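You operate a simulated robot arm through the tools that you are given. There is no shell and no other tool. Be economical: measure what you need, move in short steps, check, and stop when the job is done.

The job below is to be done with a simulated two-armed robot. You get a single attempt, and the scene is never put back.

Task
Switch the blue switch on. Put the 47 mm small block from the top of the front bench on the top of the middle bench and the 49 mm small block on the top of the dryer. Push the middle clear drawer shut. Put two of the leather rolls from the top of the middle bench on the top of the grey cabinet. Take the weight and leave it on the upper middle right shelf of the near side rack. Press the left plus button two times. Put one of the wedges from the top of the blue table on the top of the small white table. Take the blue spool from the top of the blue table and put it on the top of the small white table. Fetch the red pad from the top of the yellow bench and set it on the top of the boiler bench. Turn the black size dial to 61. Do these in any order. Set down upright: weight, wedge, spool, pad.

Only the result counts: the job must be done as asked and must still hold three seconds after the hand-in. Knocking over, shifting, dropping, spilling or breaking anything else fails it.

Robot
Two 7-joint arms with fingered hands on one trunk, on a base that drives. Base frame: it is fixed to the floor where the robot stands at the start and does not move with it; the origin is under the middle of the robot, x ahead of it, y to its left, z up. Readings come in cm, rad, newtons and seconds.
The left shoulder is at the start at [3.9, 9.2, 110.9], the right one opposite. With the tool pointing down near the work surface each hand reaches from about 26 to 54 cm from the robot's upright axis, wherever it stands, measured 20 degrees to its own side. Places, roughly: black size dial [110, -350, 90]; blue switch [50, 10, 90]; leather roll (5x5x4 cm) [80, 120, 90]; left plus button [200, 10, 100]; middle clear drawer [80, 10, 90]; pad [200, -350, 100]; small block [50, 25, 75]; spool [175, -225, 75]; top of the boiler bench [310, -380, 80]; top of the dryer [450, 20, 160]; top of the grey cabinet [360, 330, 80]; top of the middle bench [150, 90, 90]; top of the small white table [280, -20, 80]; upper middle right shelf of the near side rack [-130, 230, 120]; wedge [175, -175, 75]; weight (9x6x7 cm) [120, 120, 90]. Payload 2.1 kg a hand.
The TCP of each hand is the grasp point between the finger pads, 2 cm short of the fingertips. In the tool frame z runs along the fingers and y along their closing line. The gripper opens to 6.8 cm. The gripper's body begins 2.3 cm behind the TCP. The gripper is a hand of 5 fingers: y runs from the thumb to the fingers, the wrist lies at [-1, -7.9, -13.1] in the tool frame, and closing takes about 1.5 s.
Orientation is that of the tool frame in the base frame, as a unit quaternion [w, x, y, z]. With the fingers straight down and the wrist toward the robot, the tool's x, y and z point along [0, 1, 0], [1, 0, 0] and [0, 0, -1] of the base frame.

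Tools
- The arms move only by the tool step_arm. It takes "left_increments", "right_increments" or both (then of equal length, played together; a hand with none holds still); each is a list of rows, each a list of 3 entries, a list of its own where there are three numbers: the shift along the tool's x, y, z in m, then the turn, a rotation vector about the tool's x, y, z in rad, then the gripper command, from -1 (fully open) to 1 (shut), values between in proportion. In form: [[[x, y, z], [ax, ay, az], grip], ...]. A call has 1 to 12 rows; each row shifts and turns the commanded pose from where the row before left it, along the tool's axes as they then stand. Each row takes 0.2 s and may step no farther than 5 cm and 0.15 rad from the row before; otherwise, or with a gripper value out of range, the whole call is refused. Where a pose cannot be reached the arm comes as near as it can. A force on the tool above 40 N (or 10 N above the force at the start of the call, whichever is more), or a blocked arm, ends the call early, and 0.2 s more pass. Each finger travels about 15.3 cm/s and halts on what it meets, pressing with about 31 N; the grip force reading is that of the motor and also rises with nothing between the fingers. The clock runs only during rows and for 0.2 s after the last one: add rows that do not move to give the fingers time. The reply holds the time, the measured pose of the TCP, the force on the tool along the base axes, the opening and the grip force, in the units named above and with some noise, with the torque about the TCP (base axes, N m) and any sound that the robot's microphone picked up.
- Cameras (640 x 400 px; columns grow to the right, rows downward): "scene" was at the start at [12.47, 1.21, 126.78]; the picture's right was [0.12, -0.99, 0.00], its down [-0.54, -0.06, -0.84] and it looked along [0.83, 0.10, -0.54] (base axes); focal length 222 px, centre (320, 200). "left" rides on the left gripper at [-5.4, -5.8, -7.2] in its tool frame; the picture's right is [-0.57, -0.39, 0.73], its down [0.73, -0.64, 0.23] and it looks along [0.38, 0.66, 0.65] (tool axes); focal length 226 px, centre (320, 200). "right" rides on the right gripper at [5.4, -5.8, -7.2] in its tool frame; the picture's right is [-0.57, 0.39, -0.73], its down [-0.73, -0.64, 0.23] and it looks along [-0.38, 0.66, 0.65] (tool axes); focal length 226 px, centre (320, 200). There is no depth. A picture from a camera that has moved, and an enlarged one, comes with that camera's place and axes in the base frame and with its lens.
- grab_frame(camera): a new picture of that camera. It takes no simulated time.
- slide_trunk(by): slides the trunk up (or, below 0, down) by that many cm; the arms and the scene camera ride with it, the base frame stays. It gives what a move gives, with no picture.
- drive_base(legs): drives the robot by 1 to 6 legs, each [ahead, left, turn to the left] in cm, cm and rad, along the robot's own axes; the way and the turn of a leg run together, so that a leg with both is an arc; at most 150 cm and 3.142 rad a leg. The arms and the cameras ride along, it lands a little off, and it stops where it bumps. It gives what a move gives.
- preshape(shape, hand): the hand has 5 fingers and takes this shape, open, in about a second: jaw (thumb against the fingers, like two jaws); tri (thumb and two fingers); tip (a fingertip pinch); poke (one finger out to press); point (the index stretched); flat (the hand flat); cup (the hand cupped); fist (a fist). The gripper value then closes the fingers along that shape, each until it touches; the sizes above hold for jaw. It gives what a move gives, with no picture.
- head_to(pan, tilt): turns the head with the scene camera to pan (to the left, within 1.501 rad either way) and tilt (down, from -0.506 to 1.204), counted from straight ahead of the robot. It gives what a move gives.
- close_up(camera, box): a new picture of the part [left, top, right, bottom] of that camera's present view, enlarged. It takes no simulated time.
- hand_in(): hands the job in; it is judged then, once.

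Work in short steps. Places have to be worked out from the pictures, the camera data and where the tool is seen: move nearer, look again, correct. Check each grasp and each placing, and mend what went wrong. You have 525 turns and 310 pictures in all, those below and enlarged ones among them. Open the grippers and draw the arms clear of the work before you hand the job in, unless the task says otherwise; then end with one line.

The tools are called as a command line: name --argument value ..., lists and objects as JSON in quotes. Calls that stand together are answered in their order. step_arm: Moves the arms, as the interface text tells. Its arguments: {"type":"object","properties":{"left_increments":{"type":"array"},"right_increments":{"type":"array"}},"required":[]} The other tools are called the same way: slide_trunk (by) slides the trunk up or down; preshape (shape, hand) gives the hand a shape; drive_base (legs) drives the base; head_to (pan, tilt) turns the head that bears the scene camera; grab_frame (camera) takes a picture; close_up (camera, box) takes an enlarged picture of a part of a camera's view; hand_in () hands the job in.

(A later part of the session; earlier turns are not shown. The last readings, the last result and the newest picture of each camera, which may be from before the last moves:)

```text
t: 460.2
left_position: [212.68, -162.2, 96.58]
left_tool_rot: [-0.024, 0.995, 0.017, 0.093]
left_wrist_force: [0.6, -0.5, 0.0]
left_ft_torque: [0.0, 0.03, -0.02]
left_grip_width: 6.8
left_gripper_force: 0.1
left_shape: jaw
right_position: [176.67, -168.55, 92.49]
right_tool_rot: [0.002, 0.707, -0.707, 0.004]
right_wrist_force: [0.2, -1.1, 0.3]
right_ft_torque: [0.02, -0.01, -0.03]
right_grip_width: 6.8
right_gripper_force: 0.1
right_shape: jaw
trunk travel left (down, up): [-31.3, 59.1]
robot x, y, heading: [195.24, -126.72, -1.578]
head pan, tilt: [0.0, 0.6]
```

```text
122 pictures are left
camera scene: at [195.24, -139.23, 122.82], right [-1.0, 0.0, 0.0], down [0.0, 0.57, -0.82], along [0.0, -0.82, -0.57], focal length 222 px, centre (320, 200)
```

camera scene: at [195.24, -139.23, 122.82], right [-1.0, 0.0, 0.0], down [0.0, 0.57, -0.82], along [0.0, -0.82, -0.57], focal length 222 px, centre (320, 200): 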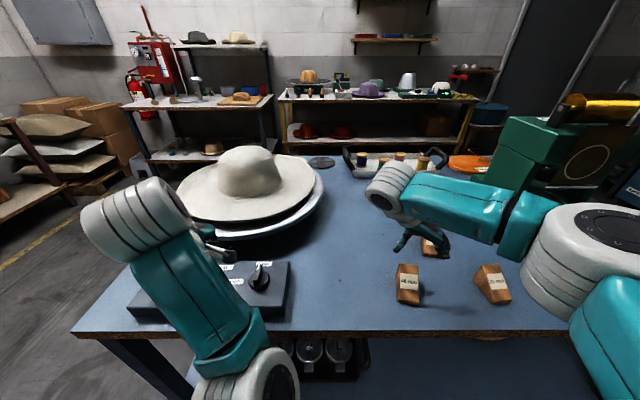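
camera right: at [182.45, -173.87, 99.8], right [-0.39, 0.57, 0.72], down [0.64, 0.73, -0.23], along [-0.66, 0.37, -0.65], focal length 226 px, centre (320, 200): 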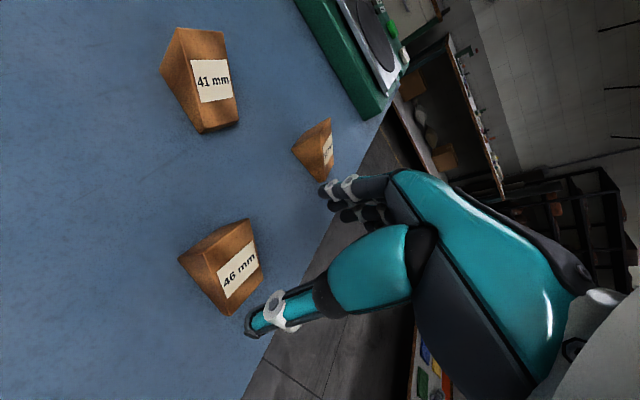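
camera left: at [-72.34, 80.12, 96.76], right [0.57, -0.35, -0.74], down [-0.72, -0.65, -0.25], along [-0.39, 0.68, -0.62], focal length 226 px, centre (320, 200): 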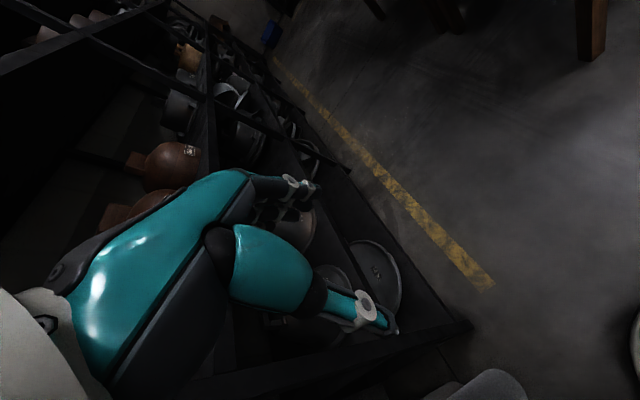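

The elbow hangs low near the table. A higher trunk with the arm more stretched keeps it up: raise trunk 14 and lower the hand with the arm, then look.

slide_trunk --by 14

step_arm --right_increments '[[[0, 0, 0.04], [0, 0, 0], -1], [[0, 0, 0.04], [0, 0, 0], -1], [[0, 0, 0.04], [0, 0, 0], -1], [[0, 0, 0.03], [0, 0, 0], -1], [[0, 0, 0], [0, 0, 0], -1]]'

grab_frame --camera "right"

grab_frame --camera "scene"

```text
t: 461.9
left_position: [212.68, -162.24, 110.66]
left_tool_rot: [-0.024, 0.995, 0.016, 0.094]
left_wrist_force: [-0.4, 0.1, -1.2]
left_ft_torque: [0.02, 0.01, -0.01]
left_grip_width: 6.8
left_gripper_force: 0.1
left_shape: jaw
right_position: [176.62, -168.56, 106.57]
right_tool_rot: [-0.001, -0.707, 0.707, -0.004]
right_wrist_force: [0.0, -0.9, 0.4]
right_ft_torque: [0.04, 0.01, 0.0]
right_grip_width: 6.78
right_gripper_force: 0.1
right_shape: jaw
trunk travel left (down, up): [-45.3, 45.1]
robot x, y, heading: [195.01, -126.24, -1.574]
head pan, tilt: [0.0, 0.6]
```

```text
t: 463.1
left_position: [212.76, -162.21, 110.61]
left_tool_rot: [-0.023, 0.995, 0.015, 0.094]
left_wrist_force: [0.4, 0.1, -0.1]
left_ft_torque: [0.01, 0.0, -0.01]
left_grip_width: 6.79
left_gripper_force: 0.1
left_shape: jaw
right_position: [176.74, -168.56, 91.42]
right_tool_rot: [0.001, 0.707, -0.707, 0.004]
right_wrist_force: [-0.2, 0.2, -0.2]
right_ft_torque: [-0.01, -0.02, 0.01]
right_grip_width: 6.78
right_gripper_force: 0.0
right_shape: jaw
trunk travel left (down, up): [-45.3, 45.1]
robot x, y, heading: [195.76, -126.3, -1.569]
head pan, tilt: [0.0, 0.6]
```

```text
121 pictures are left
camera right: at [182.48, -173.91, 98.73], right [-0.39, 0.57, 0.72], down [0.64, 0.73, -0.23], along [-0.66, 0.37, -0.65], focal length 226 px, centre (320, 200)
```

right: 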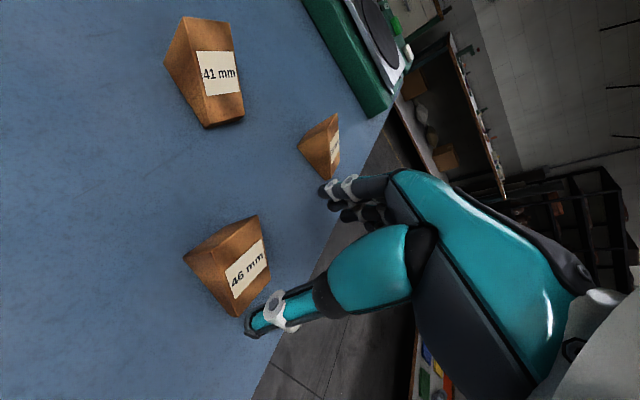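

```text
120 pictures are left
camera scene: at [195.24, -137.51, 136.91], right [-1.0, 0.0, 0.0], down [0.0, 0.57, -0.82], along [0.0, -0.82, -0.57], focal length 222 px, centre (320, 200)
```

scene: 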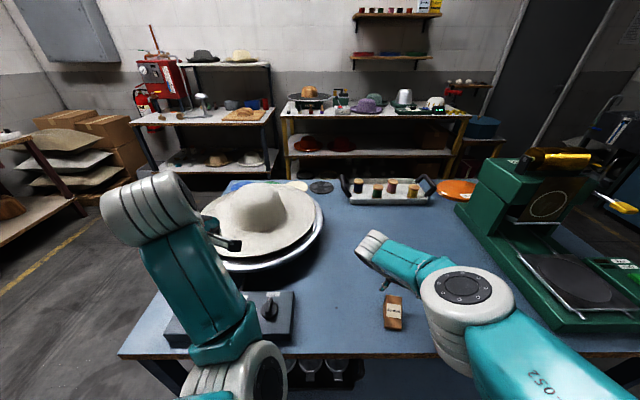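

The elbow is now well clear. The hand is centred over the 46 mm wedge; descend to z≈84.5 and check.

step_arm --right_increments '[[[0.002, 0, 0.03], [0, 0, 0.08], -1], [[0, 0, 0.03], [0, 0, 0], -1], [[0, 0, 0.01], [0, 0, 0], -1], [[0, 0, 0], [0, 0, 0], -1]]'

grab_frame --camera "right"

close_up --camera "scene" --box '[330, 220, 450, 340]'

```text
t: 464.1
left_position: [212.63, -162.19, 110.7]
left_tool_rot: [-0.023, 0.995, 0.016, 0.093]
left_wrist_force: [0.5, 1.1, -0.2]
left_ft_torque: [-0.01, 0.02, -0.03]
left_grip_width: 6.77
left_gripper_force: 0.0
left_shape: jaw
right_position: [176.5, -165.58, 86.18]
right_tool_rot: [-0.001, -0.678, 0.735, -0.004]
right_wrist_force: [-0.3, -0.7, -0.3]
right_ft_torque: [-0.01, -0.02, 0.02]
right_grip_width: 6.79
right_gripper_force: 0.1
right_shape: jaw
right hand out of reach, approached as far as the arm can: row 1, 2, 3
trunk travel left (down, up): [-45.3, 45.1]
robot x, y, heading: [195.36, -126.63, -1.574]
head pan, tilt: [0.0, 0.6]
```

```text
119 pictures are left
camera right: at [181.85, -171.34, 93.4], right [-0.34, 0.6, 0.72], down [0.7, 0.68, -0.23], along [-0.63, 0.42, -0.65], focal length 226 px, centre (320, 200)
```

right: 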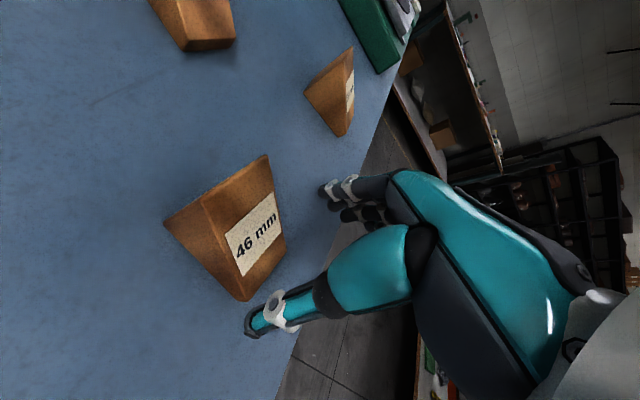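

```text
3.33 times, centred on (390, 280) of scene
camera zoom: at [195.25, -137.51, 136.91], right [-1.0, 0.0, 0.0], down [0.0, 0.57, -0.82], along [0.0, -0.82, -0.57], focal length 740 px, centre (87, -67)
```

zoom: 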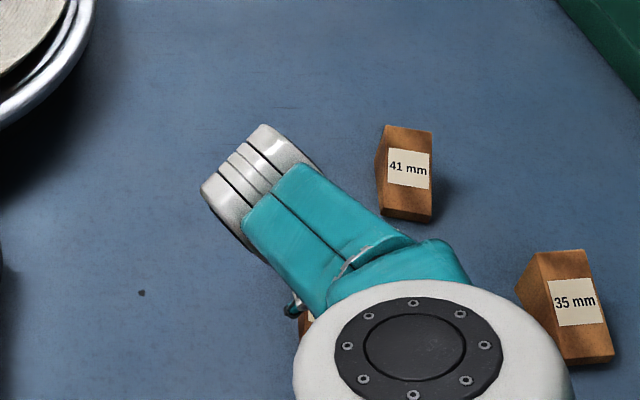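

Just out of reach; lower the trunk 3 cm, then move the hand 3 cm further in (−y) and check.

slide_trunk --by -3

step_arm --right_increments '[[[0.015, 0.002, 0], [0, 0, 0], -1], [[0.015, 0.001, 0], [0, 0, 0], -1], [[0, 0, 0], [0, 0, 0], -1]]'

grab_frame --camera "right"

```text
t: 464.9
left_position: [212.65, -162.12, 107.61]
left_tool_rot: [-0.024, 0.995, 0.016, 0.094]
left_wrist_force: [-0.1, 0.3, -0.1]
left_ft_torque: [0.0, -0.02, 0.02]
left_grip_width: 6.76
left_gripper_force: 0.0
left_shape: jaw
right_position: [176.54, -165.66, 83.2]
right_tool_rot: [0.0, -0.678, 0.735, -0.004]
right_wrist_force: [-0.2, -0.1, -0.2]
right_ft_torque: [-0.02, 0.02, -0.03]
right_grip_width: 6.79
right_gripper_force: 0.0
right_shape: jaw
trunk travel left (down, up): [-42.3, 48.1]
robot x, y, heading: [195.24, -126.28, -1.572]
head pan, tilt: [0.0, 0.6]
```

```text
t: 465.7
left_position: [212.72, -162.02, 107.54]
left_tool_rot: [-0.025, 0.995, 0.016, 0.094]
left_wrist_force: [0.9, -0.1, -0.6]
left_ft_torque: [-0.02, 0.01, 0.0]
left_grip_width: 6.78
left_gripper_force: 0.1
left_shape: jaw
right_position: [176.04, -166.18, 83.35]
right_tool_rot: [-0.002, -0.678, 0.735, -0.004]
right_wrist_force: [0.5, -0.1, 0.0]
right_ft_torque: [-0.01, -0.01, -0.01]
right_grip_width: 6.8
right_gripper_force: 0.1
right_shape: jaw
right hand out of reach, approached as far as the arm can: row 1, 2
trunk travel left (down, up): [-42.3, 48.1]
robot x, y, heading: [195.26, -126.24, -1.575]
head pan, tilt: [0.0, 0.6]
```

```text
117 pictures are left
camera right: at [181.35, -171.83, 90.7], right [-0.34, 0.6, 0.72], down [0.7, 0.68, -0.23], along [-0.63, 0.42, -0.65], focal length 226 px, centre (320, 200)
```

right: 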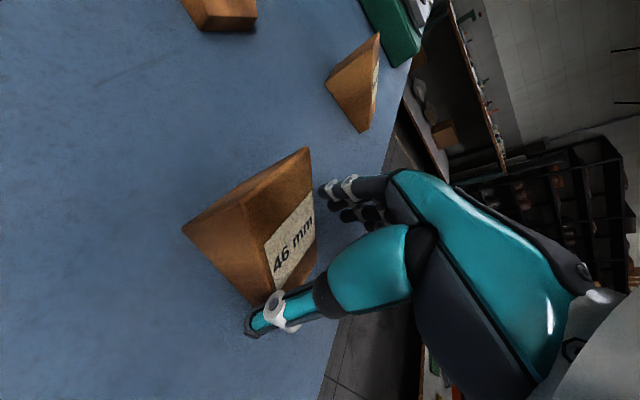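

I drive 3 cm ahead so the wedge comes fully between the fingers.

drive_base --legs '[[3, 0, 0]]'

grab_frame --camera "right"

```text
t: 466.5
left_position: [212.68, -165.16, 107.59]
left_tool_rot: [-0.023, 0.995, 0.016, 0.094]
left_wrist_force: [-0.3, -0.1, 0.3]
left_ft_torque: [0.01, -0.01, 0.0]
left_grip_width: 6.78
left_gripper_force: 0.1
left_shape: jaw
right_position: [176.1, -169.09, 83.44]
right_tool_rot: [-0.002, -0.678, 0.735, -0.004]
right_wrist_force: [0.1, 0.5, 0.7]
right_ft_torque: [0.01, 0.0, 0.02]
right_grip_width: 6.79
right_gripper_force: 0.2
right_shape: jaw
trunk travel left (down, up): [-42.3, 48.1]
robot x, y, heading: [195.49, -129.21, -1.573]
head pan, tilt: [0.0, 0.6]
```

```text
116 pictures are left
camera right: at [181.35, -174.84, 90.68], right [-0.34, 0.6, 0.72], down [0.7, 0.68, -0.23], along [-0.63, 0.42, -0.65], focal length 226 px, centre (320, 200)
```

right: 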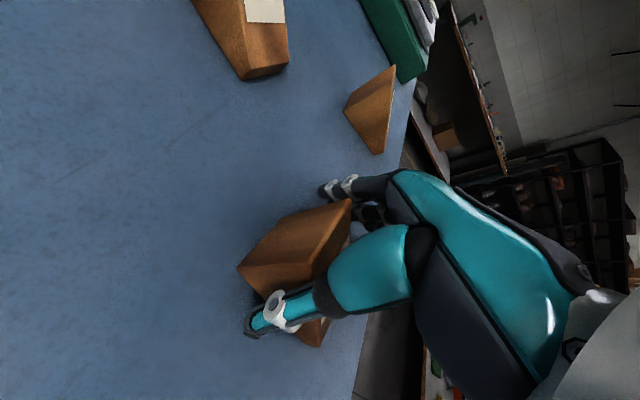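

Straddled. Lower 1 cm and close.

slide_trunk --by -1

step_arm --right_increments '[[[0, 0, 0], [0, 0, 0], 0], [[0, 0, 0], [0, 0, 0], 1], [[0, 0, 0], [0, 0, 0], 1], [[0, 0, 0], [0, 0, 0], 1], [[0, 0, 0], [0, 0, 0], 1], [[0, 0, 0], [0, 0, 0], 1], [[0, 0, 0], [0, 0, 0], 1]]'

grab_frame --camera "right"

```text
t: 467.1
left_position: [212.73, -165.05, 106.64]
left_tool_rot: [-0.024, 0.995, 0.016, 0.093]
left_wrist_force: [1.0, -1.0, -0.2]
left_ft_torque: [0.0, -0.02, -0.01]
left_grip_width: 6.77
left_gripper_force: 0.1
left_shape: jaw
right_position: [176.09, -169.06, 82.41]
right_tool_rot: [-0.001, -0.678, 0.735, -0.003]
right_wrist_force: [1.5, 0.4, 2.0]
right_ft_torque: [0.03, -0.01, -0.03]
right_grip_width: 6.8
right_gripper_force: 0.1
right_shape: jaw
trunk travel left (down, up): [-41.3, 49.1]
robot x, y, heading: [195.19, -129.79, -1.577]
head pan, tilt: [0.0, 0.6]
```

```text
t: 468.7
left_position: [212.67, -165.17, 106.69]
left_tool_rot: [-0.023, 0.995, 0.016, 0.094]
left_wrist_force: [0.9, 0.5, -0.3]
left_ft_torque: [-0.03, -0.01, 0.01]
left_grip_width: 6.77
left_gripper_force: 0.2
left_shape: jaw
right_position: [175.96, -168.99, 82.42]
right_tool_rot: [-0.002, -0.678, 0.735, -0.004]
right_wrist_force: [-0.1, -0.2, 1.4]
right_ft_torque: [0.07, 0.02, 0.01]
right_grip_width: 3.25
right_gripper_force: 30.7
right_shape: jaw
trunk travel left (down, up): [-41.3, 49.1]
robot x, y, heading: [195.54, -129.2, -1.574]
head pan, tilt: [0.0, 0.6]
```

```text
115 pictures are left
camera right: at [181.35, -174.82, 89.69], right [-0.34, 0.6, 0.72], down [0.7, 0.68, -0.23], along [-0.63, 0.42, -0.65], focal length 226 px, centre (320, 200)
```

right: 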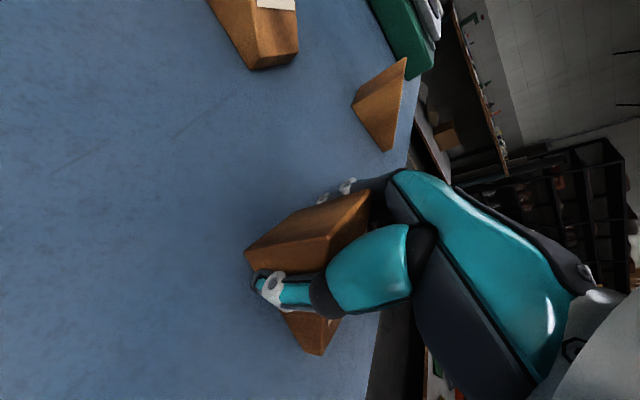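

Gripped at 3.25 cm. Lift by trunk.

slide_trunk --by 20

grab_frame --camera "right"

grab_frame --camera "scene"

```text
t: 470.8
left_position: [212.6, -165.15, 126.63]
left_tool_rot: [-0.023, 0.995, 0.016, 0.094]
left_wrist_force: [0.2, -0.2, 0.2]
left_ft_torque: [-0.02, -0.05, -0.01]
left_grip_width: 6.79
left_gripper_force: 0.0
left_shape: jaw
right_position: [176.02, -169.47, 103.9]
right_tool_rot: [-0.014, -0.678, 0.735, -0.017]
right_wrist_force: [0.2, 0.4, -0.8]
right_ft_torque: [-0.02, -0.01, -0.02]
right_grip_width: 3.19
right_gripper_force: 30.7
right_shape: jaw
trunk travel left (down, up): [-61.3, 29.1]
robot x, y, heading: [195.48, -129.38, -1.574]
head pan, tilt: [0.0, 0.6]
```

```text
114 pictures are left
camera right: at [181.33, -174.93, 111.35], right [-0.34, 0.63, 0.7], down [0.7, 0.67, -0.26], along [-0.63, 0.4, -0.67], focal length 226 px, centre (320, 200)
```

right: 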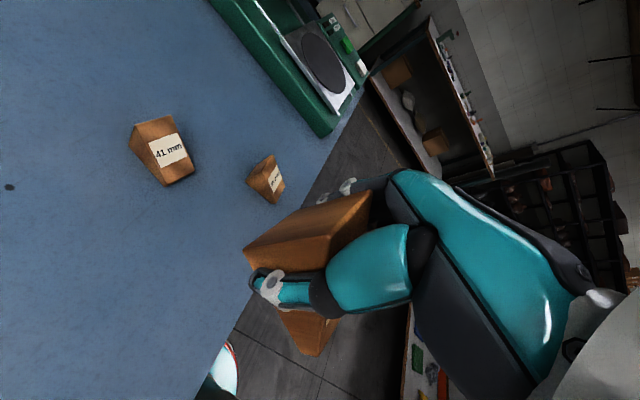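

```text
113 pictures are left
camera scene: at [195.23, -139.5, 152.95], right [-1.0, 0.0, 0.0], down [0.0, 0.57, -0.82], along [0.0, -0.82, -0.57], focal length 222 px, centre (320, 200)
```

scene: 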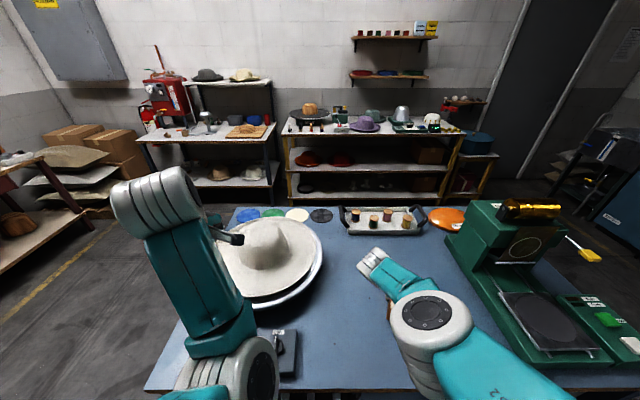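

Wedge is held. Next the blue spool from the table's south side (≈[178, −222]). Drive around the east end, turning to face +y.

drive_base --legs '[[-25, 0, 0], [0, 112, 0], [85, 0, 0], [0, 0, 3.141]]'

head_to --pan 1.2 --tilt 0.5

grab_frame --camera "scene"

```text
t: 489.5
left_position: [289.78, -154.54, 126.66]
left_tool_rot: [-0.094, -0.005, 0.995, -0.023]
left_wrist_force: [0.3, 0.0, 0.0]
left_ft_torque: [0.0, 0.02, -0.01]
left_grip_width: 6.82
left_gripper_force: 0.1
left_shape: jaw
right_position: [326.67, -151.36, 103.78]
right_tool_rot: [-0.017, 0.744, 0.668, 0.013]
right_wrist_force: [0.3, -0.1, -0.2]
right_ft_torque: [-0.03, 0.04, -0.02]
right_grip_width: 3.21
right_gripper_force: 31.6
right_shape: jaw
trunk travel left (down, up): [-61.3, 29.1]
robot x, y, heading: [306.27, -190.54, 1.54]
head pan, tilt: [0.0, 0.6]
```

```text
t: 490.9
left_position: [289.78, -154.61, 126.63]
left_tool_rot: [-0.094, -0.004, 0.995, -0.023]
left_wrist_force: [-0.2, 1.0, 1.1]
left_ft_torque: [0.02, -0.01, 0.0]
left_grip_width: 6.81
left_gripper_force: 0.1
left_shape: jaw
right_position: [326.6, -151.37, 103.87]
right_tool_rot: [-0.017, 0.743, 0.669, 0.014]
right_wrist_force: [0.1, -0.3, -0.7]
right_ft_torque: [-0.01, 0.01, -0.01]
right_grip_width: 3.16
right_gripper_force: 31.1
right_shape: jaw
trunk travel left (down, up): [-61.3, 29.1]
robot x, y, heading: [306.16, -190.6, 1.542]
head pan, tilt: [1.201, 0.499]
```

```text
112 pictures are left
camera scene: at [297.96, -185.72, 153.86], right [0.39, 0.92, 0.0], down [0.44, -0.19, -0.88], along [-0.81, 0.34, -0.48], focal length 222 px, centre (320, 200)
```

scene: 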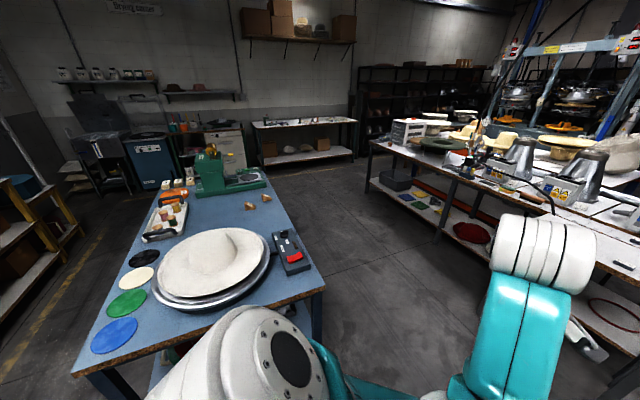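

Corridor south is free. I go back to y≈−270 and left to x≈193, straightening the left hand.

drive_base --legs '[[0, 0, 0.03], [-82, 0, 0], [0, 112, 0]]'

step_arm --left_increments '[[[0, 0, 0], [-0.023, -0.094, 0], -1], [[0, 0, 0], [-0.023, -0.094, 0], -1], [[0, 0, 0], [0, 0, 0], -1]]'

head_to --pan 0.2 --tilt 0.7

grab_frame --camera "scene"

grab_frame --camera "left"

```text
t: 500.8
left_position: [178.83, -235.33, 126.51]
left_tool_rot: [-0.093, -0.014, 0.995, -0.024]
left_wrist_force: [-0.3, 0.4, 0.0]
left_ft_torque: [0.01, -0.01, 0.03]
left_grip_width: 6.79
left_gripper_force: 0.0
left_shape: jaw
right_position: [215.45, -231.3, 103.88]
right_tool_rot: [-0.017, 0.736, 0.677, 0.013]
right_wrist_force: [-0.3, 0.5, -0.8]
right_ft_torque: [0.05, -0.01, 0.01]
right_grip_width: 3.15
right_gripper_force: 31.0
right_shape: jaw
trunk travel left (down, up): [-61.3, 29.1]
robot x, y, heading: [196.18, -271.27, 1.567]
head pan, tilt: [1.201, 0.499]
```

```text
t: 501.6
left_position: [178.7, -235.2, 126.72]
left_tool_rot: [0.001, -0.014, 1.0, 0.001]
left_wrist_force: [0.8, -0.2, 0.2]
left_ft_torque: [-0.01, -0.04, -0.02]
left_grip_width: 6.8
left_gripper_force: 0.1
left_shape: jaw
right_position: [215.56, -231.42, 103.78]
right_tool_rot: [-0.017, 0.736, 0.677, 0.014]
right_wrist_force: [-0.5, -0.4, 0.0]
right_ft_torque: [-0.01, 0.02, -0.02]
right_grip_width: 3.18
right_gripper_force: 31.2
right_shape: jaw
trunk travel left (down, up): [-61.3, 29.1]
robot x, y, heading: [196.51, -271.3, 1.56]
head pan, tilt: [1.201, 0.499]
```

```text
t: 502.9
left_position: [178.86, -235.29, 126.72]
left_tool_rot: [-0.001, -0.013, 1.0, 0.001]
left_wrist_force: [0.2, -0.6, -0.2]
left_ft_torque: [0.0, 0.0, 0.01]
left_grip_width: 6.79
left_gripper_force: 0.1
left_shape: jaw
right_position: [215.46, -231.3, 103.9]
right_tool_rot: [-0.017, 0.736, 0.677, 0.014]
right_wrist_force: [0.1, -1.0, -1.5]
right_ft_torque: [0.0, -0.04, -0.03]
right_grip_width: 3.16
right_gripper_force: 31.3
right_shape: jaw
trunk travel left (down, up): [-61.3, 29.1]
robot x, y, heading: [196.59, -271.25, 1.563]
head pan, tilt: [0.201, 0.7]
```

```text
111 pictures are left
camera scene: at [194.5, -261.29, 152.09], right [0.98, 0.19, 0.0], down [0.12, -0.63, -0.76], along [-0.15, 0.75, -0.64], focal length 222 px, centre (320, 200)
```

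scene: 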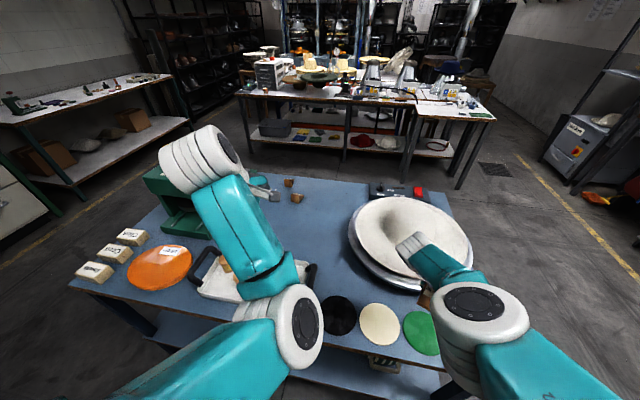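

```text
110 pictures are left
camera left: at [184.57, -240.96, 133.74], right [0.58, -0.37, -0.73], down [-0.71, -0.66, -0.23], along [-0.4, 0.65, -0.64], focal length 226 px, centre (320, 200)
```

left: 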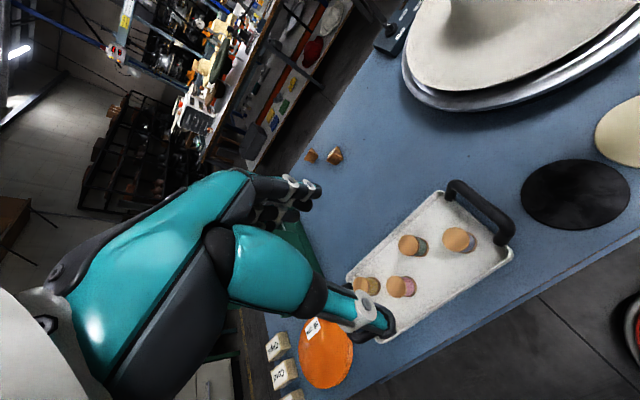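

I withdraw the wedge hand away from the hat, check the spools, and then lower.

step_arm --right_increments '[[[-0.04, 0.02, 0], [0, 0, 0], 1], [[-0.04, 0.02, 0], [0, 0, 0], 1], [[-0.04, 0.02, 0], [0, 0, 0], 1], [[0, 0.02, 0], [0, 0, 0], 1]]'

slide_trunk --by -18

grab_frame --camera "scene"

close_up --camera "left" --box '[330, 170, 650, 370]'

```text
t: 503.9
left_position: [178.81, -235.43, 126.61]
left_tool_rot: [-0.001, -0.014, 1.0, 0.001]
left_wrist_force: [-0.2, 0.0, 0.0]
left_ft_torque: [0.02, -0.01, 0.03]
left_grip_width: 6.81
left_gripper_force: 0.0
left_shape: jaw
right_position: [222.44, -235.86, 97.52]
right_tool_rot: [-0.018, 0.736, 0.677, 0.013]
right_wrist_force: [-0.1, 0.2, -1.1]
right_ft_torque: [0.01, -0.01, 0.02]
right_grip_width: 3.16
right_gripper_force: 31.0
right_shape: jaw
right hand out of reach, approached as far as the arm can: row 1, 2, 3
trunk travel left (down, up): [-61.3, 29.1]
robot x, y, heading: [196.27, -271.03, 1.561]
head pan, tilt: [0.201, 0.7]
```

```text
t: 505.4
left_position: [178.77, -235.5, 111.97]
left_tool_rot: [-0.001, -0.014, 1.0, 0.0]
left_wrist_force: [0.7, -0.1, 0.6]
left_ft_torque: [-0.01, 0.03, 0.02]
left_grip_width: 6.78
left_gripper_force: 0.1
left_shape: jaw
right_position: [222.6, -235.95, 82.45]
right_tool_rot: [-0.006, 0.738, 0.675, 0.012]
right_wrist_force: [-4.6, -5.3, 27.2]
right_ft_torque: [-0.03, 0.05, 0.08]
right_grip_width: 3.02
right_gripper_force: 30.8
right_shape: jaw
trunk travel left (down, up): [-46.8, 43.6]
robot x, y, heading: [196.06, -271.45, 1.562]
head pan, tilt: [0.201, 0.7]
stopped: the force on the tool passed its limit at 74 N (the readings are from after the stop); the commanded pose is now the measured one
```

```text
109 pictures are left
camera scene: at [194.41, -260.58, 137.52], right [0.98, 0.19, 0.0], down [0.12, -0.63, -0.77], along [-0.15, 0.75, -0.64], focal length 222 px, centre (320, 200)
```

scene: 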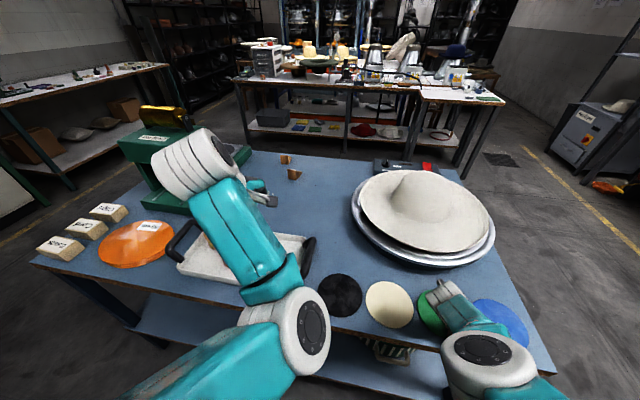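

```text
refused: 650 is not a number from 0 to 640
```

The wedge hand was lower than intended and pressed on the table edge. I raise the trunk at once and inspect.

slide_trunk --by 12

grab_frame --camera "scene"

grab_frame --camera "right"

```text
t: 506.9
left_position: [178.8, -235.39, 123.94]
left_tool_rot: [0.001, -0.014, 1.0, 0.0]
left_wrist_force: [-1.2, 0.2, -0.1]
left_ft_torque: [0.0, 0.04, 0.02]
left_grip_width: 6.81
left_gripper_force: 0.1
left_shape: jaw
right_position: [222.52, -235.92, 94.49]
right_tool_rot: [-0.009, 0.737, 0.675, 0.01]
right_wrist_force: [0.1, -0.6, -0.7]
right_ft_torque: [0.03, 0.02, 0.0]
right_grip_width: 2.93
right_gripper_force: 31.3
right_shape: jaw
trunk travel left (down, up): [-58.8, 31.6]
robot x, y, heading: [196.1, -270.91, 1.562]
head pan, tilt: [0.201, 0.7]
```

```text
108 pictures are left
camera scene: at [194.52, -261.17, 149.56], right [0.98, 0.19, 0.0], down [0.12, -0.63, -0.76], along [-0.15, 0.75, -0.64], focal length 222 px, centre (320, 200)
```

scene: 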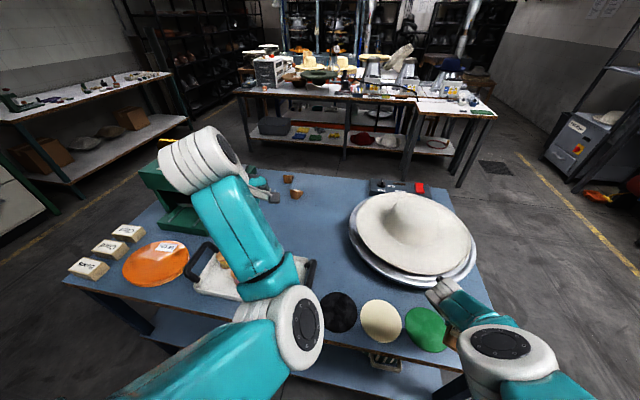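

```text
107 pictures are left
camera right: at [217.13, -230.19, 101.97], right [0.33, -0.62, 0.71], down [-0.7, -0.67, -0.25], along [0.63, -0.42, -0.65], focal length 226 px, centre (320, 200)
```

right: 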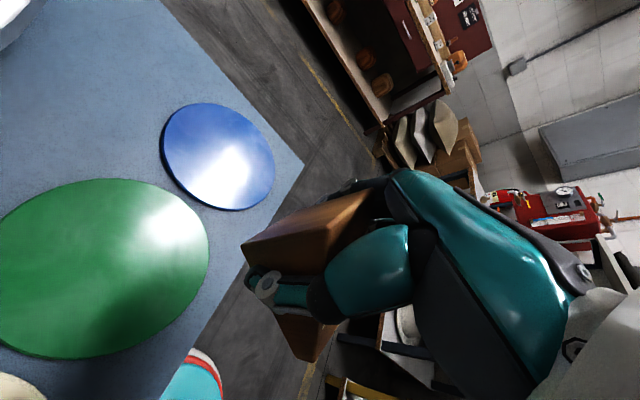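

No disc appears displaced (even spacing ≈12.8 cm). I raise the wedge hand well up with the arm before lowering the trunk again.

step_arm --right_increments '[[[0.01, 0.01, -0.04], [0, 0, 0], 1], [[0.01, 0.01, -0.04], [0, 0, 0], 1], [[0.01, 0.01, -0.04], [0, 0, 0], 1], [[0, 0.01, -0.04], [0, 0, 0], 1], [[0, 0, -0.04], [0, 0, 0], 1], [[0, 0, 0], [0, 0, 0], 1]]'

close_up --camera "left" --box '[330, 170, 640, 370]'

```text
t: 508.3
left_position: [178.84, -235.31, 124.15]
left_tool_rot: [0.0, -0.014, 1.0, 0.0]
left_wrist_force: [-0.5, 0.2, -1.2]
left_ft_torque: [-0.02, -0.02, -0.04]
left_grip_width: 6.78
left_gripper_force: 0.1
left_shape: jaw
right_position: [227.94, -228.24, 112.35]
right_tool_rot: [-0.008, 0.737, 0.675, 0.01]
right_wrist_force: [-0.3, 0.9, -0.5]
right_ft_torque: [-0.02, -0.01, 0.0]
right_grip_width: 2.94
right_gripper_force: 31.0
right_shape: jaw
right hand out of reach, approached as far as the arm can: row 1, 2, 3, 4, 5
trunk travel left (down, up): [-58.8, 31.6]
robot x, y, heading: [195.98, -271.16, 1.563]
head pan, tilt: [0.201, 0.7]
```

```text
2.00 times, centred on (485, 270) of left
camera zoom: at [184.57, -240.96, 131.12], right [0.58, -0.37, -0.73], down [-0.71, -0.66, -0.23], along [-0.4, 0.65, -0.65], focal length 452 px, centre (-10, 60)
```

zoom: 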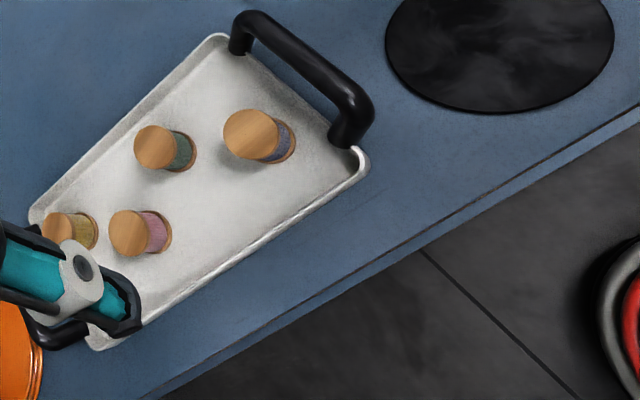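

Blue spool at ≈[176.9, −227.4], top ≈85. Lower trunk 18 and bring the left hand over it.

slide_trunk --by -17

step_arm --left_increments '[[[0.01, 0.04, 0.01], [0, 0, 0], -1], [[0.01, 0.04, 0.02], [0, 0, 0], -1], [[0, 0, 0.04], [0, 0, 0], -1], [[0, 0, 0.04], [0, 0, 0], -1], [[0, 0, 0.03], [0, 0, 0], -1], [[0, 0, 0], [0, 0, 0], -1]]'

grab_frame --camera "left"

grab_frame --camera "scene"

```text
t: 510.2
left_position: [178.84, -235.08, 106.77]
left_tool_rot: [-0.001, -0.015, 1.0, -0.003]
left_wrist_force: [0.5, -0.4, -0.4]
left_ft_torque: [-0.03, -0.03, 0.0]
left_grip_width: 6.8
left_gripper_force: 0.0
left_shape: jaw
right_position: [227.82, -228.06, 93.88]
right_tool_rot: [0.003, 0.737, 0.675, 0.001]
right_wrist_force: [1.0, -0.5, -0.7]
right_ft_torque: [-0.01, -0.01, -0.02]
right_grip_width: 2.92
right_gripper_force: 30.8
right_shape: jaw
trunk travel left (down, up): [-41.8, 48.6]
robot x, y, heading: [196.12, -271.32, 1.561]
head pan, tilt: [0.201, 0.7]
```

```text
t: 511.6
left_position: [176.61, -227.3, 92.78]
left_tool_rot: [0.0, -0.015, 1.0, -0.003]
left_wrist_force: [-0.7, 0.0, 0.8]
left_ft_torque: [-0.02, 0.01, -0.01]
left_grip_width: 6.81
left_gripper_force: 0.0
left_shape: jaw
right_position: [227.67, -228.0, 93.83]
right_tool_rot: [0.002, 0.738, 0.675, 0.001]
right_wrist_force: [-0.5, 0.1, -1.1]
right_ft_torque: [0.01, -0.04, -0.03]
right_grip_width: 2.95
right_gripper_force: 30.6
right_shape: jaw
trunk travel left (down, up): [-41.8, 48.6]
robot x, y, heading: [196.06, -271.37, 1.564]
head pan, tilt: [0.201, 0.7]
```

```text
105 pictures are left
camera left: at [182.36, -232.91, 99.91], right [0.58, -0.37, -0.73], down [-0.71, -0.66, -0.23], along [-0.4, 0.65, -0.65], focal length 226 px, centre (320, 200)
```

left: 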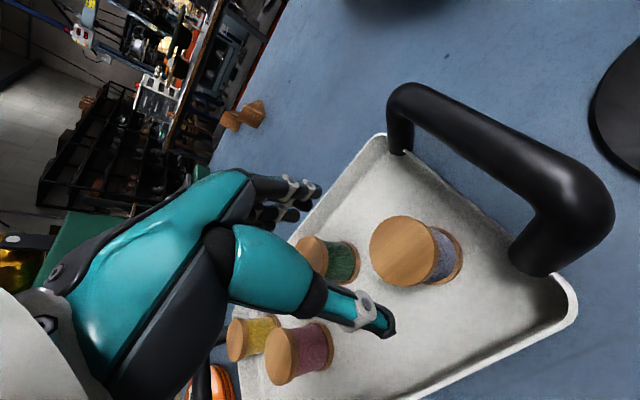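

```text
104 pictures are left
camera scene: at [194.53, -259.91, 132.5], right [0.98, 0.19, 0.0], down [0.12, -0.63, -0.76], along [-0.15, 0.75, -0.64], focal length 222 px, centre (320, 200)
```

scene: 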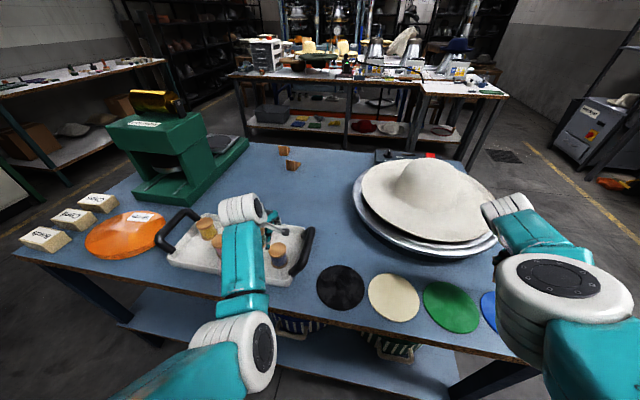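

Centred. Descend to z≈83.4 and close.

step_arm --left_increments '[[[-0.003, 0, 0.03], [0, 0, 0], -1], [[0, 0, 0.03], [0, 0, 0], -1], [[0, 0, 0.025], [0, 0, 0], -1], [[0, 0, 0.008], [0, 0, 0], -1], [[0, 0, 0], [0, 0, 0], 0], [[0, 0, 0], [0, 0, 0], 1], [[0, 0, 0], [0, 0, 0], 1], [[0, 0, 0], [0, 0, 0], 1], [[0, 0, 0], [0, 0, 0], 1], [[0, 0, 0], [0, 0, 0], 1]]'

grab_frame --camera "left"

```text
t: 513.8
left_position: [176.76, -227.14, 83.35]
left_tool_rot: [-0.001, -0.015, 1.0, -0.002]
left_wrist_force: [0.4, 3.3, 8.4]
left_ft_torque: [0.15, 0.06, -0.04]
left_grip_width: 3.61
left_gripper_force: 30.6
left_shape: jaw
right_position: [227.79, -228.01, 93.83]
right_tool_rot: [0.002, 0.737, 0.676, 0.0]
right_wrist_force: [0.4, 0.7, -0.6]
right_ft_torque: [0.0, -0.01, 0.01]
right_grip_width: 2.94
right_gripper_force: 31.0
right_shape: jaw
trunk travel left (down, up): [-41.8, 48.6]
robot x, y, heading: [196.04, -271.35, 1.561]
head pan, tilt: [0.201, 0.7]
```

```text
103 pictures are left
camera left: at [182.59, -232.85, 90.63], right [0.58, -0.37, -0.73], down [-0.71, -0.66, -0.23], along [-0.4, 0.65, -0.65], focal length 226 px, centre (320, 200)
```

left: 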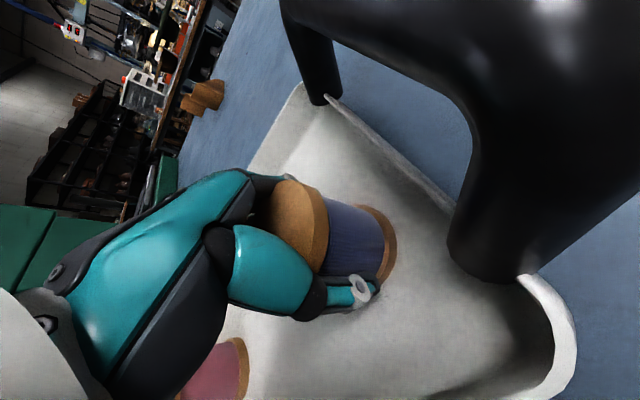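

Gripped. Lift straight up.

step_arm --left_increments '[[[0, 0, -0.02], [0, 0, 0], 1], [[0, 0, -0.04], [0, 0, 0], 1], [[0, 0, -0.045], [0, 0, 0], 1], [[0, 0, -0.045], [0, 0, 0], 1]]'

slide_trunk --by 18

grab_frame --camera "scene"

grab_frame --camera "left"

```text
t: 514.8
left_position: [177.07, -227.28, 98.61]
left_tool_rot: [-0.001, -0.014, 1.0, -0.002]
left_wrist_force: [-0.3, -0.2, -0.5]
left_ft_torque: [0.0, -0.01, 0.06]
left_grip_width: 3.45
left_gripper_force: 31.1
left_shape: jaw
right_position: [227.79, -228.0, 93.84]
right_tool_rot: [0.002, 0.737, 0.676, 0.001]
right_wrist_force: [-0.4, 1.2, -0.3]
right_ft_torque: [0.01, 0.03, -0.02]
right_grip_width: 2.94
right_gripper_force: 31.2
right_shape: jaw
trunk travel left (down, up): [-41.8, 48.6]
robot x, y, heading: [196.09, -271.3, 1.567]
head pan, tilt: [0.201, 0.7]
```

```text
t: 516.8
left_position: [176.87, -227.26, 116.4]
left_tool_rot: [0.0, -0.015, 1.0, -0.003]
left_wrist_force: [-0.8, 0.0, -0.5]
left_ft_torque: [-0.01, -0.03, 0.01]
left_grip_width: 3.43
left_gripper_force: 31.2
left_shape: jaw
right_position: [227.7, -228.08, 113.04]
right_tool_rot: [-0.01, 0.737, 0.675, 0.012]
right_wrist_force: [0.0, 0.3, -0.3]
right_ft_torque: [0.0, -0.01, -0.02]
right_grip_width: 2.93
right_gripper_force: 30.9
right_shape: jaw
trunk travel left (down, up): [-59.8, 30.6]
robot x, y, heading: [195.98, -271.3, 1.564]
head pan, tilt: [0.201, 0.7]
```

```text
102 pictures are left
camera scene: at [194.51, -261.2, 150.56], right [0.98, 0.19, 0.0], down [0.12, -0.63, -0.76], along [-0.15, 0.75, -0.64], focal length 222 px, centre (320, 200)
```

scene: 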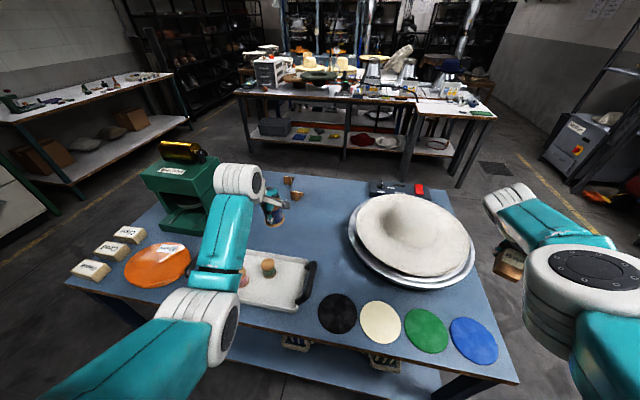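

```text
101 pictures are left
camera left: at [182.6, -232.84, 123.51], right [0.58, -0.37, -0.73], down [-0.71, -0.66, -0.22], along [-0.4, 0.65, -0.65], focal length 226 px, centre (320, 200)
```

left: 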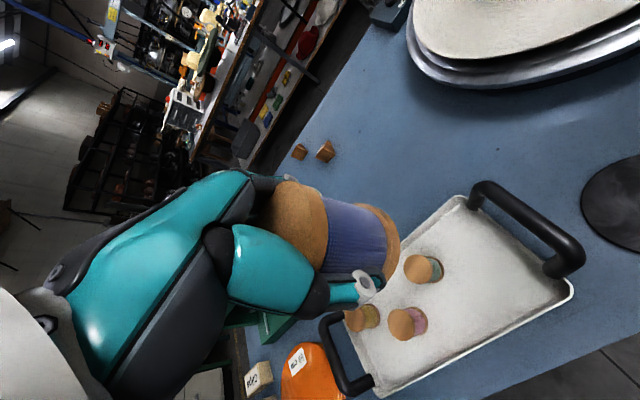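

Blue spool held, nothing else disturbed. Drive round to the small white table.

drive_base --legs '[[0, -112, 0.007], [150, 0, 0], [30, 0, 0], [0, 32, 0]]'

head_to --pan 0.0 --tilt 0.75

grab_frame --camera "scene"

```text
t: 533.0
left_position: [259.3, -46.84, 116.35]
left_tool_rot: [-0.001, -0.016, 1.0, -0.003]
left_wrist_force: [0.0, -0.8, -0.7]
left_ft_torque: [0.03, 0.0, -0.04]
left_grip_width: 3.44
left_gripper_force: 31.2
left_shape: jaw
right_position: [310.22, -47.53, 113.08]
right_tool_rot: [-0.009, 0.737, 0.676, 0.011]
right_wrist_force: [-0.5, 0.0, -0.3]
right_ft_torque: [0.02, 0.0, 0.0]
right_grip_width: 2.94
right_gripper_force: 30.7
right_shape: jaw
trunk travel left (down, up): [-59.8, 30.6]
robot x, y, heading: [278.8, -90.71, 1.563]
head pan, tilt: [0.201, 0.7]
```

```text
t: 533.8
left_position: [259.43, -46.85, 116.32]
left_tool_rot: [-0.001, -0.015, 1.0, -0.003]
left_wrist_force: [-0.3, 0.1, -0.3]
left_ft_torque: [0.03, -0.02, 0.03]
left_grip_width: 3.47
left_gripper_force: 31.1
left_shape: jaw
right_position: [310.38, -47.62, 113.12]
right_tool_rot: [-0.009, 0.737, 0.676, 0.012]
right_wrist_force: [1.0, -0.4, -1.2]
right_ft_torque: [0.01, -0.01, 0.01]
right_grip_width: 2.94
right_gripper_force: 31.2
right_shape: jaw
trunk travel left (down, up): [-59.8, 30.6]
robot x, y, heading: [278.81, -90.93, 1.569]
head pan, tilt: [0.0, 0.75]
```

```text
100 pictures are left
camera scene: at [278.83, -80.85, 150.14], right [1.0, -0.01, 0.0], down [0.0, -0.68, -0.73], along [0.0, 0.73, -0.68], focal length 222 px, centre (320, 200)
```

scene: 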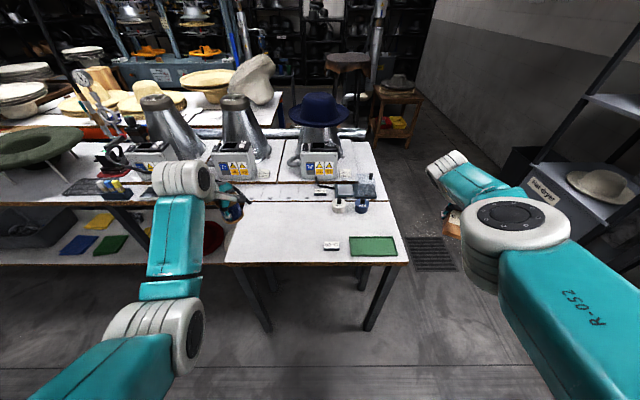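

White table: x 245–310, y −38…−9; the left half is free. Drive 18 ahead and lower for the spool at about [257, −26].

drive_base --legs '[[18, 2, 0]]'

slide_trunk --by -16

step_arm --left_increments '[[[0, 0.03, 0], [0, 0, 0], 1], [[0, 0, 0.04], [0, 0, 0], 1], [[0, 0, 0.03], [0, 0, 0], 1]]'

grab_frame --camera "left"

grab_frame --camera "scene"

```text
t: 535.3
left_position: [257.52, -28.83, 116.49]
left_tool_rot: [-0.001, -0.016, 1.0, -0.003]
left_wrist_force: [-0.6, 0.3, -1.2]
left_ft_torque: [-0.01, -0.04, -0.02]
left_grip_width: 3.43
left_gripper_force: 30.4
left_shape: jaw
right_position: [308.51, -29.65, 113.03]
right_tool_rot: [-0.009, 0.737, 0.676, 0.011]
right_wrist_force: [0.1, -0.6, 0.1]
right_ft_torque: [0.0, 0.01, 0.02]
right_grip_width: 2.93
right_gripper_force: 30.8
right_shape: jaw
trunk travel left (down, up): [-59.8, 30.6]
robot x, y, heading: [276.91, -73.08, 1.563]
head pan, tilt: [0.0, 0.75]
```

```text
t: 537.1
left_position: [257.52, -29.02, 100.47]
left_tool_rot: [-0.001, -0.016, 1.0, -0.003]
left_wrist_force: [-0.1, 0.3, -0.2]
left_ft_torque: [-0.01, -0.02, -0.01]
left_grip_width: 3.45
left_gripper_force: 31.3
left_shape: jaw
right_position: [308.39, -29.53, 97.19]
right_tool_rot: [-0.01, 0.737, 0.676, 0.011]
right_wrist_force: [0.1, -0.7, -0.5]
right_ft_torque: [0.0, -0.02, 0.04]
right_grip_width: 2.92
right_gripper_force: 31.6
right_shape: jaw
trunk travel left (down, up): [-43.8, 46.6]
robot x, y, heading: [276.83, -72.87, 1.563]
head pan, tilt: [0.0, 0.75]
```

```text
t: 537.9
left_position: [257.35, -25.69, 93.23]
left_tool_rot: [0.0, -0.016, 1.0, -0.002]
left_wrist_force: [0.6, -0.1, -1.6]
left_ft_torque: [-0.02, -0.06, -0.04]
left_grip_width: 3.36
left_gripper_force: 31.6
left_shape: jaw
right_position: [308.38, -29.44, 97.09]
right_tool_rot: [-0.009, 0.737, 0.675, 0.012]
right_wrist_force: [-0.6, -0.6, -0.4]
right_ft_torque: [-0.03, 0.0, -0.03]
right_grip_width: 2.91
right_gripper_force: 31.1
right_shape: jaw
trunk travel left (down, up): [-43.8, 46.6]
robot x, y, heading: [276.98, -73.2, 1.566]
head pan, tilt: [0.0, 0.75]
```

```text
99 pictures are left
camera left: at [263.16, -31.36, 100.43], right [0.58, -0.37, -0.73], down [-0.71, -0.66, -0.22], along [-0.4, 0.65, -0.65], focal length 226 px, centre (320, 200)
```

left: 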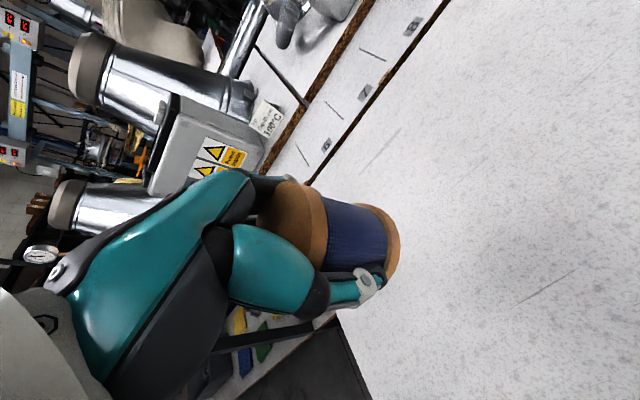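

```text
98 pictures are left
camera scene: at [276.97, -61.82, 134.09], right [1.0, -0.01, 0.0], down [0.0, -0.68, -0.73], along [0.0, 0.73, -0.68], focal length 222 px, centre (320, 200)
```

scene: 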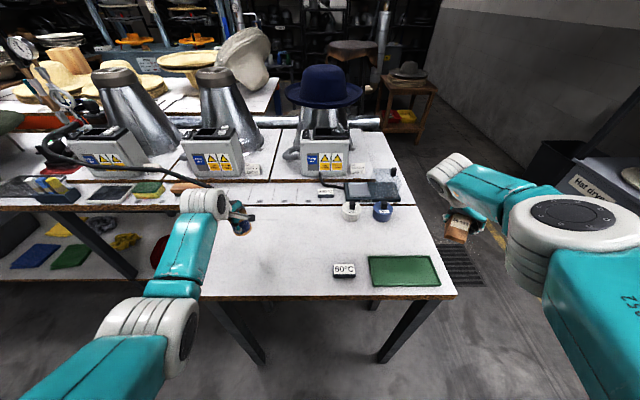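

Spool over the free area. Lower to contact.

step_arm --left_increments '[[[0, 0, 0.04], [0, 0, 0], 1], [[0, 0, 0.04], [0, 0, 0], 1], [[0, 0, 0.006], [0, 0, 0], 1], [[0, 0, 0.004], [0, 0, 0], 1], [[0, 0, 0.004], [0, 0, 0], 1], [[0, 0, 0.003], [0, 0, 0], 1]]'

grab_frame --camera "left"

```text
t: 539.3
left_position: [257.37, -26.26, 84.22]
left_tool_rot: [-0.001, -0.015, 1.0, -0.002]
left_wrist_force: [-0.7, 0.1, 0.0]
left_ft_torque: [0.0, -0.02, -0.02]
left_grip_width: 3.33
left_gripper_force: 30.6
left_shape: jaw
left hand out of reach, approached as far as the arm can: row 6
right_position: [308.39, -29.6, 97.24]
right_tool_rot: [-0.01, 0.737, 0.675, 0.012]
right_wrist_force: [-0.6, -0.3, -0.5]
right_ft_torque: [0.01, 0.0, 0.02]
right_grip_width: 2.93
right_gripper_force: 31.6
right_shape: jaw
trunk travel left (down, up): [-43.8, 46.6]
robot x, y, heading: [276.83, -72.64, 1.567]
head pan, tilt: [0.0, 0.75]
```

```text
97 pictures are left
camera left: at [263.23, -31.87, 91.26], right [0.58, -0.37, -0.73], down [-0.71, -0.66, -0.23], along [-0.4, 0.65, -0.65], focal length 226 px, centre (320, 200)
```

left: 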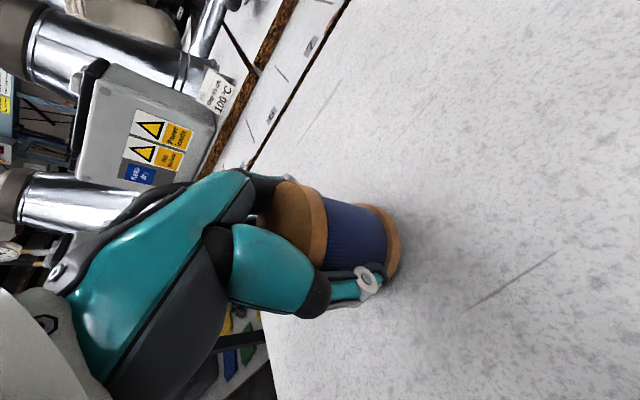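

Reach limit just above the surface; lower with the trunk in small amounts.

slide_trunk --by -1

slide_trunk --by -0.6

```text
t: 539.9
left_position: [257.51, -26.24, 83.26]
left_tool_rot: [-0.001, -0.015, 1.0, -0.001]
left_wrist_force: [1.1, -0.8, 8.3]
left_ft_torque: [0.04, 0.14, -0.02]
left_grip_width: 3.33
left_gripper_force: 30.9
left_shape: jaw
right_position: [308.42, -29.7, 96.23]
right_tool_rot: [-0.009, 0.738, 0.675, 0.011]
right_wrist_force: [0.0, -0.8, -0.8]
right_ft_torque: [0.02, 0.02, -0.02]
right_grip_width: 2.94
right_gripper_force: 30.7
right_shape: jaw
trunk travel left (down, up): [-42.8, 47.6]
robot x, y, heading: [276.89, -72.63, 1.563]
head pan, tilt: [0.0, 0.75]
```

```text
t: 540.5
left_position: [257.58, -26.11, 82.78]
left_tool_rot: [-0.001, -0.015, 1.0, 0.002]
left_wrist_force: [1.7, 3.2, 39.1]
left_ft_torque: [0.16, 0.27, 0.02]
left_grip_width: 3.27
left_gripper_force: 31.2
left_shape: jaw
right_position: [308.6, -29.76, 95.8]
right_tool_rot: [-0.01, 0.737, 0.676, 0.011]
right_wrist_force: [0.4, 0.2, -0.6]
right_ft_torque: [-0.01, 0.02, 0.0]
right_grip_width: 2.97
right_gripper_force: 31.2
right_shape: jaw
trunk travel left (down, up): [-42.2, 48.2]
robot x, y, heading: [276.9, -72.64, 1.568]
head pan, tilt: [0.0, 0.75]
```

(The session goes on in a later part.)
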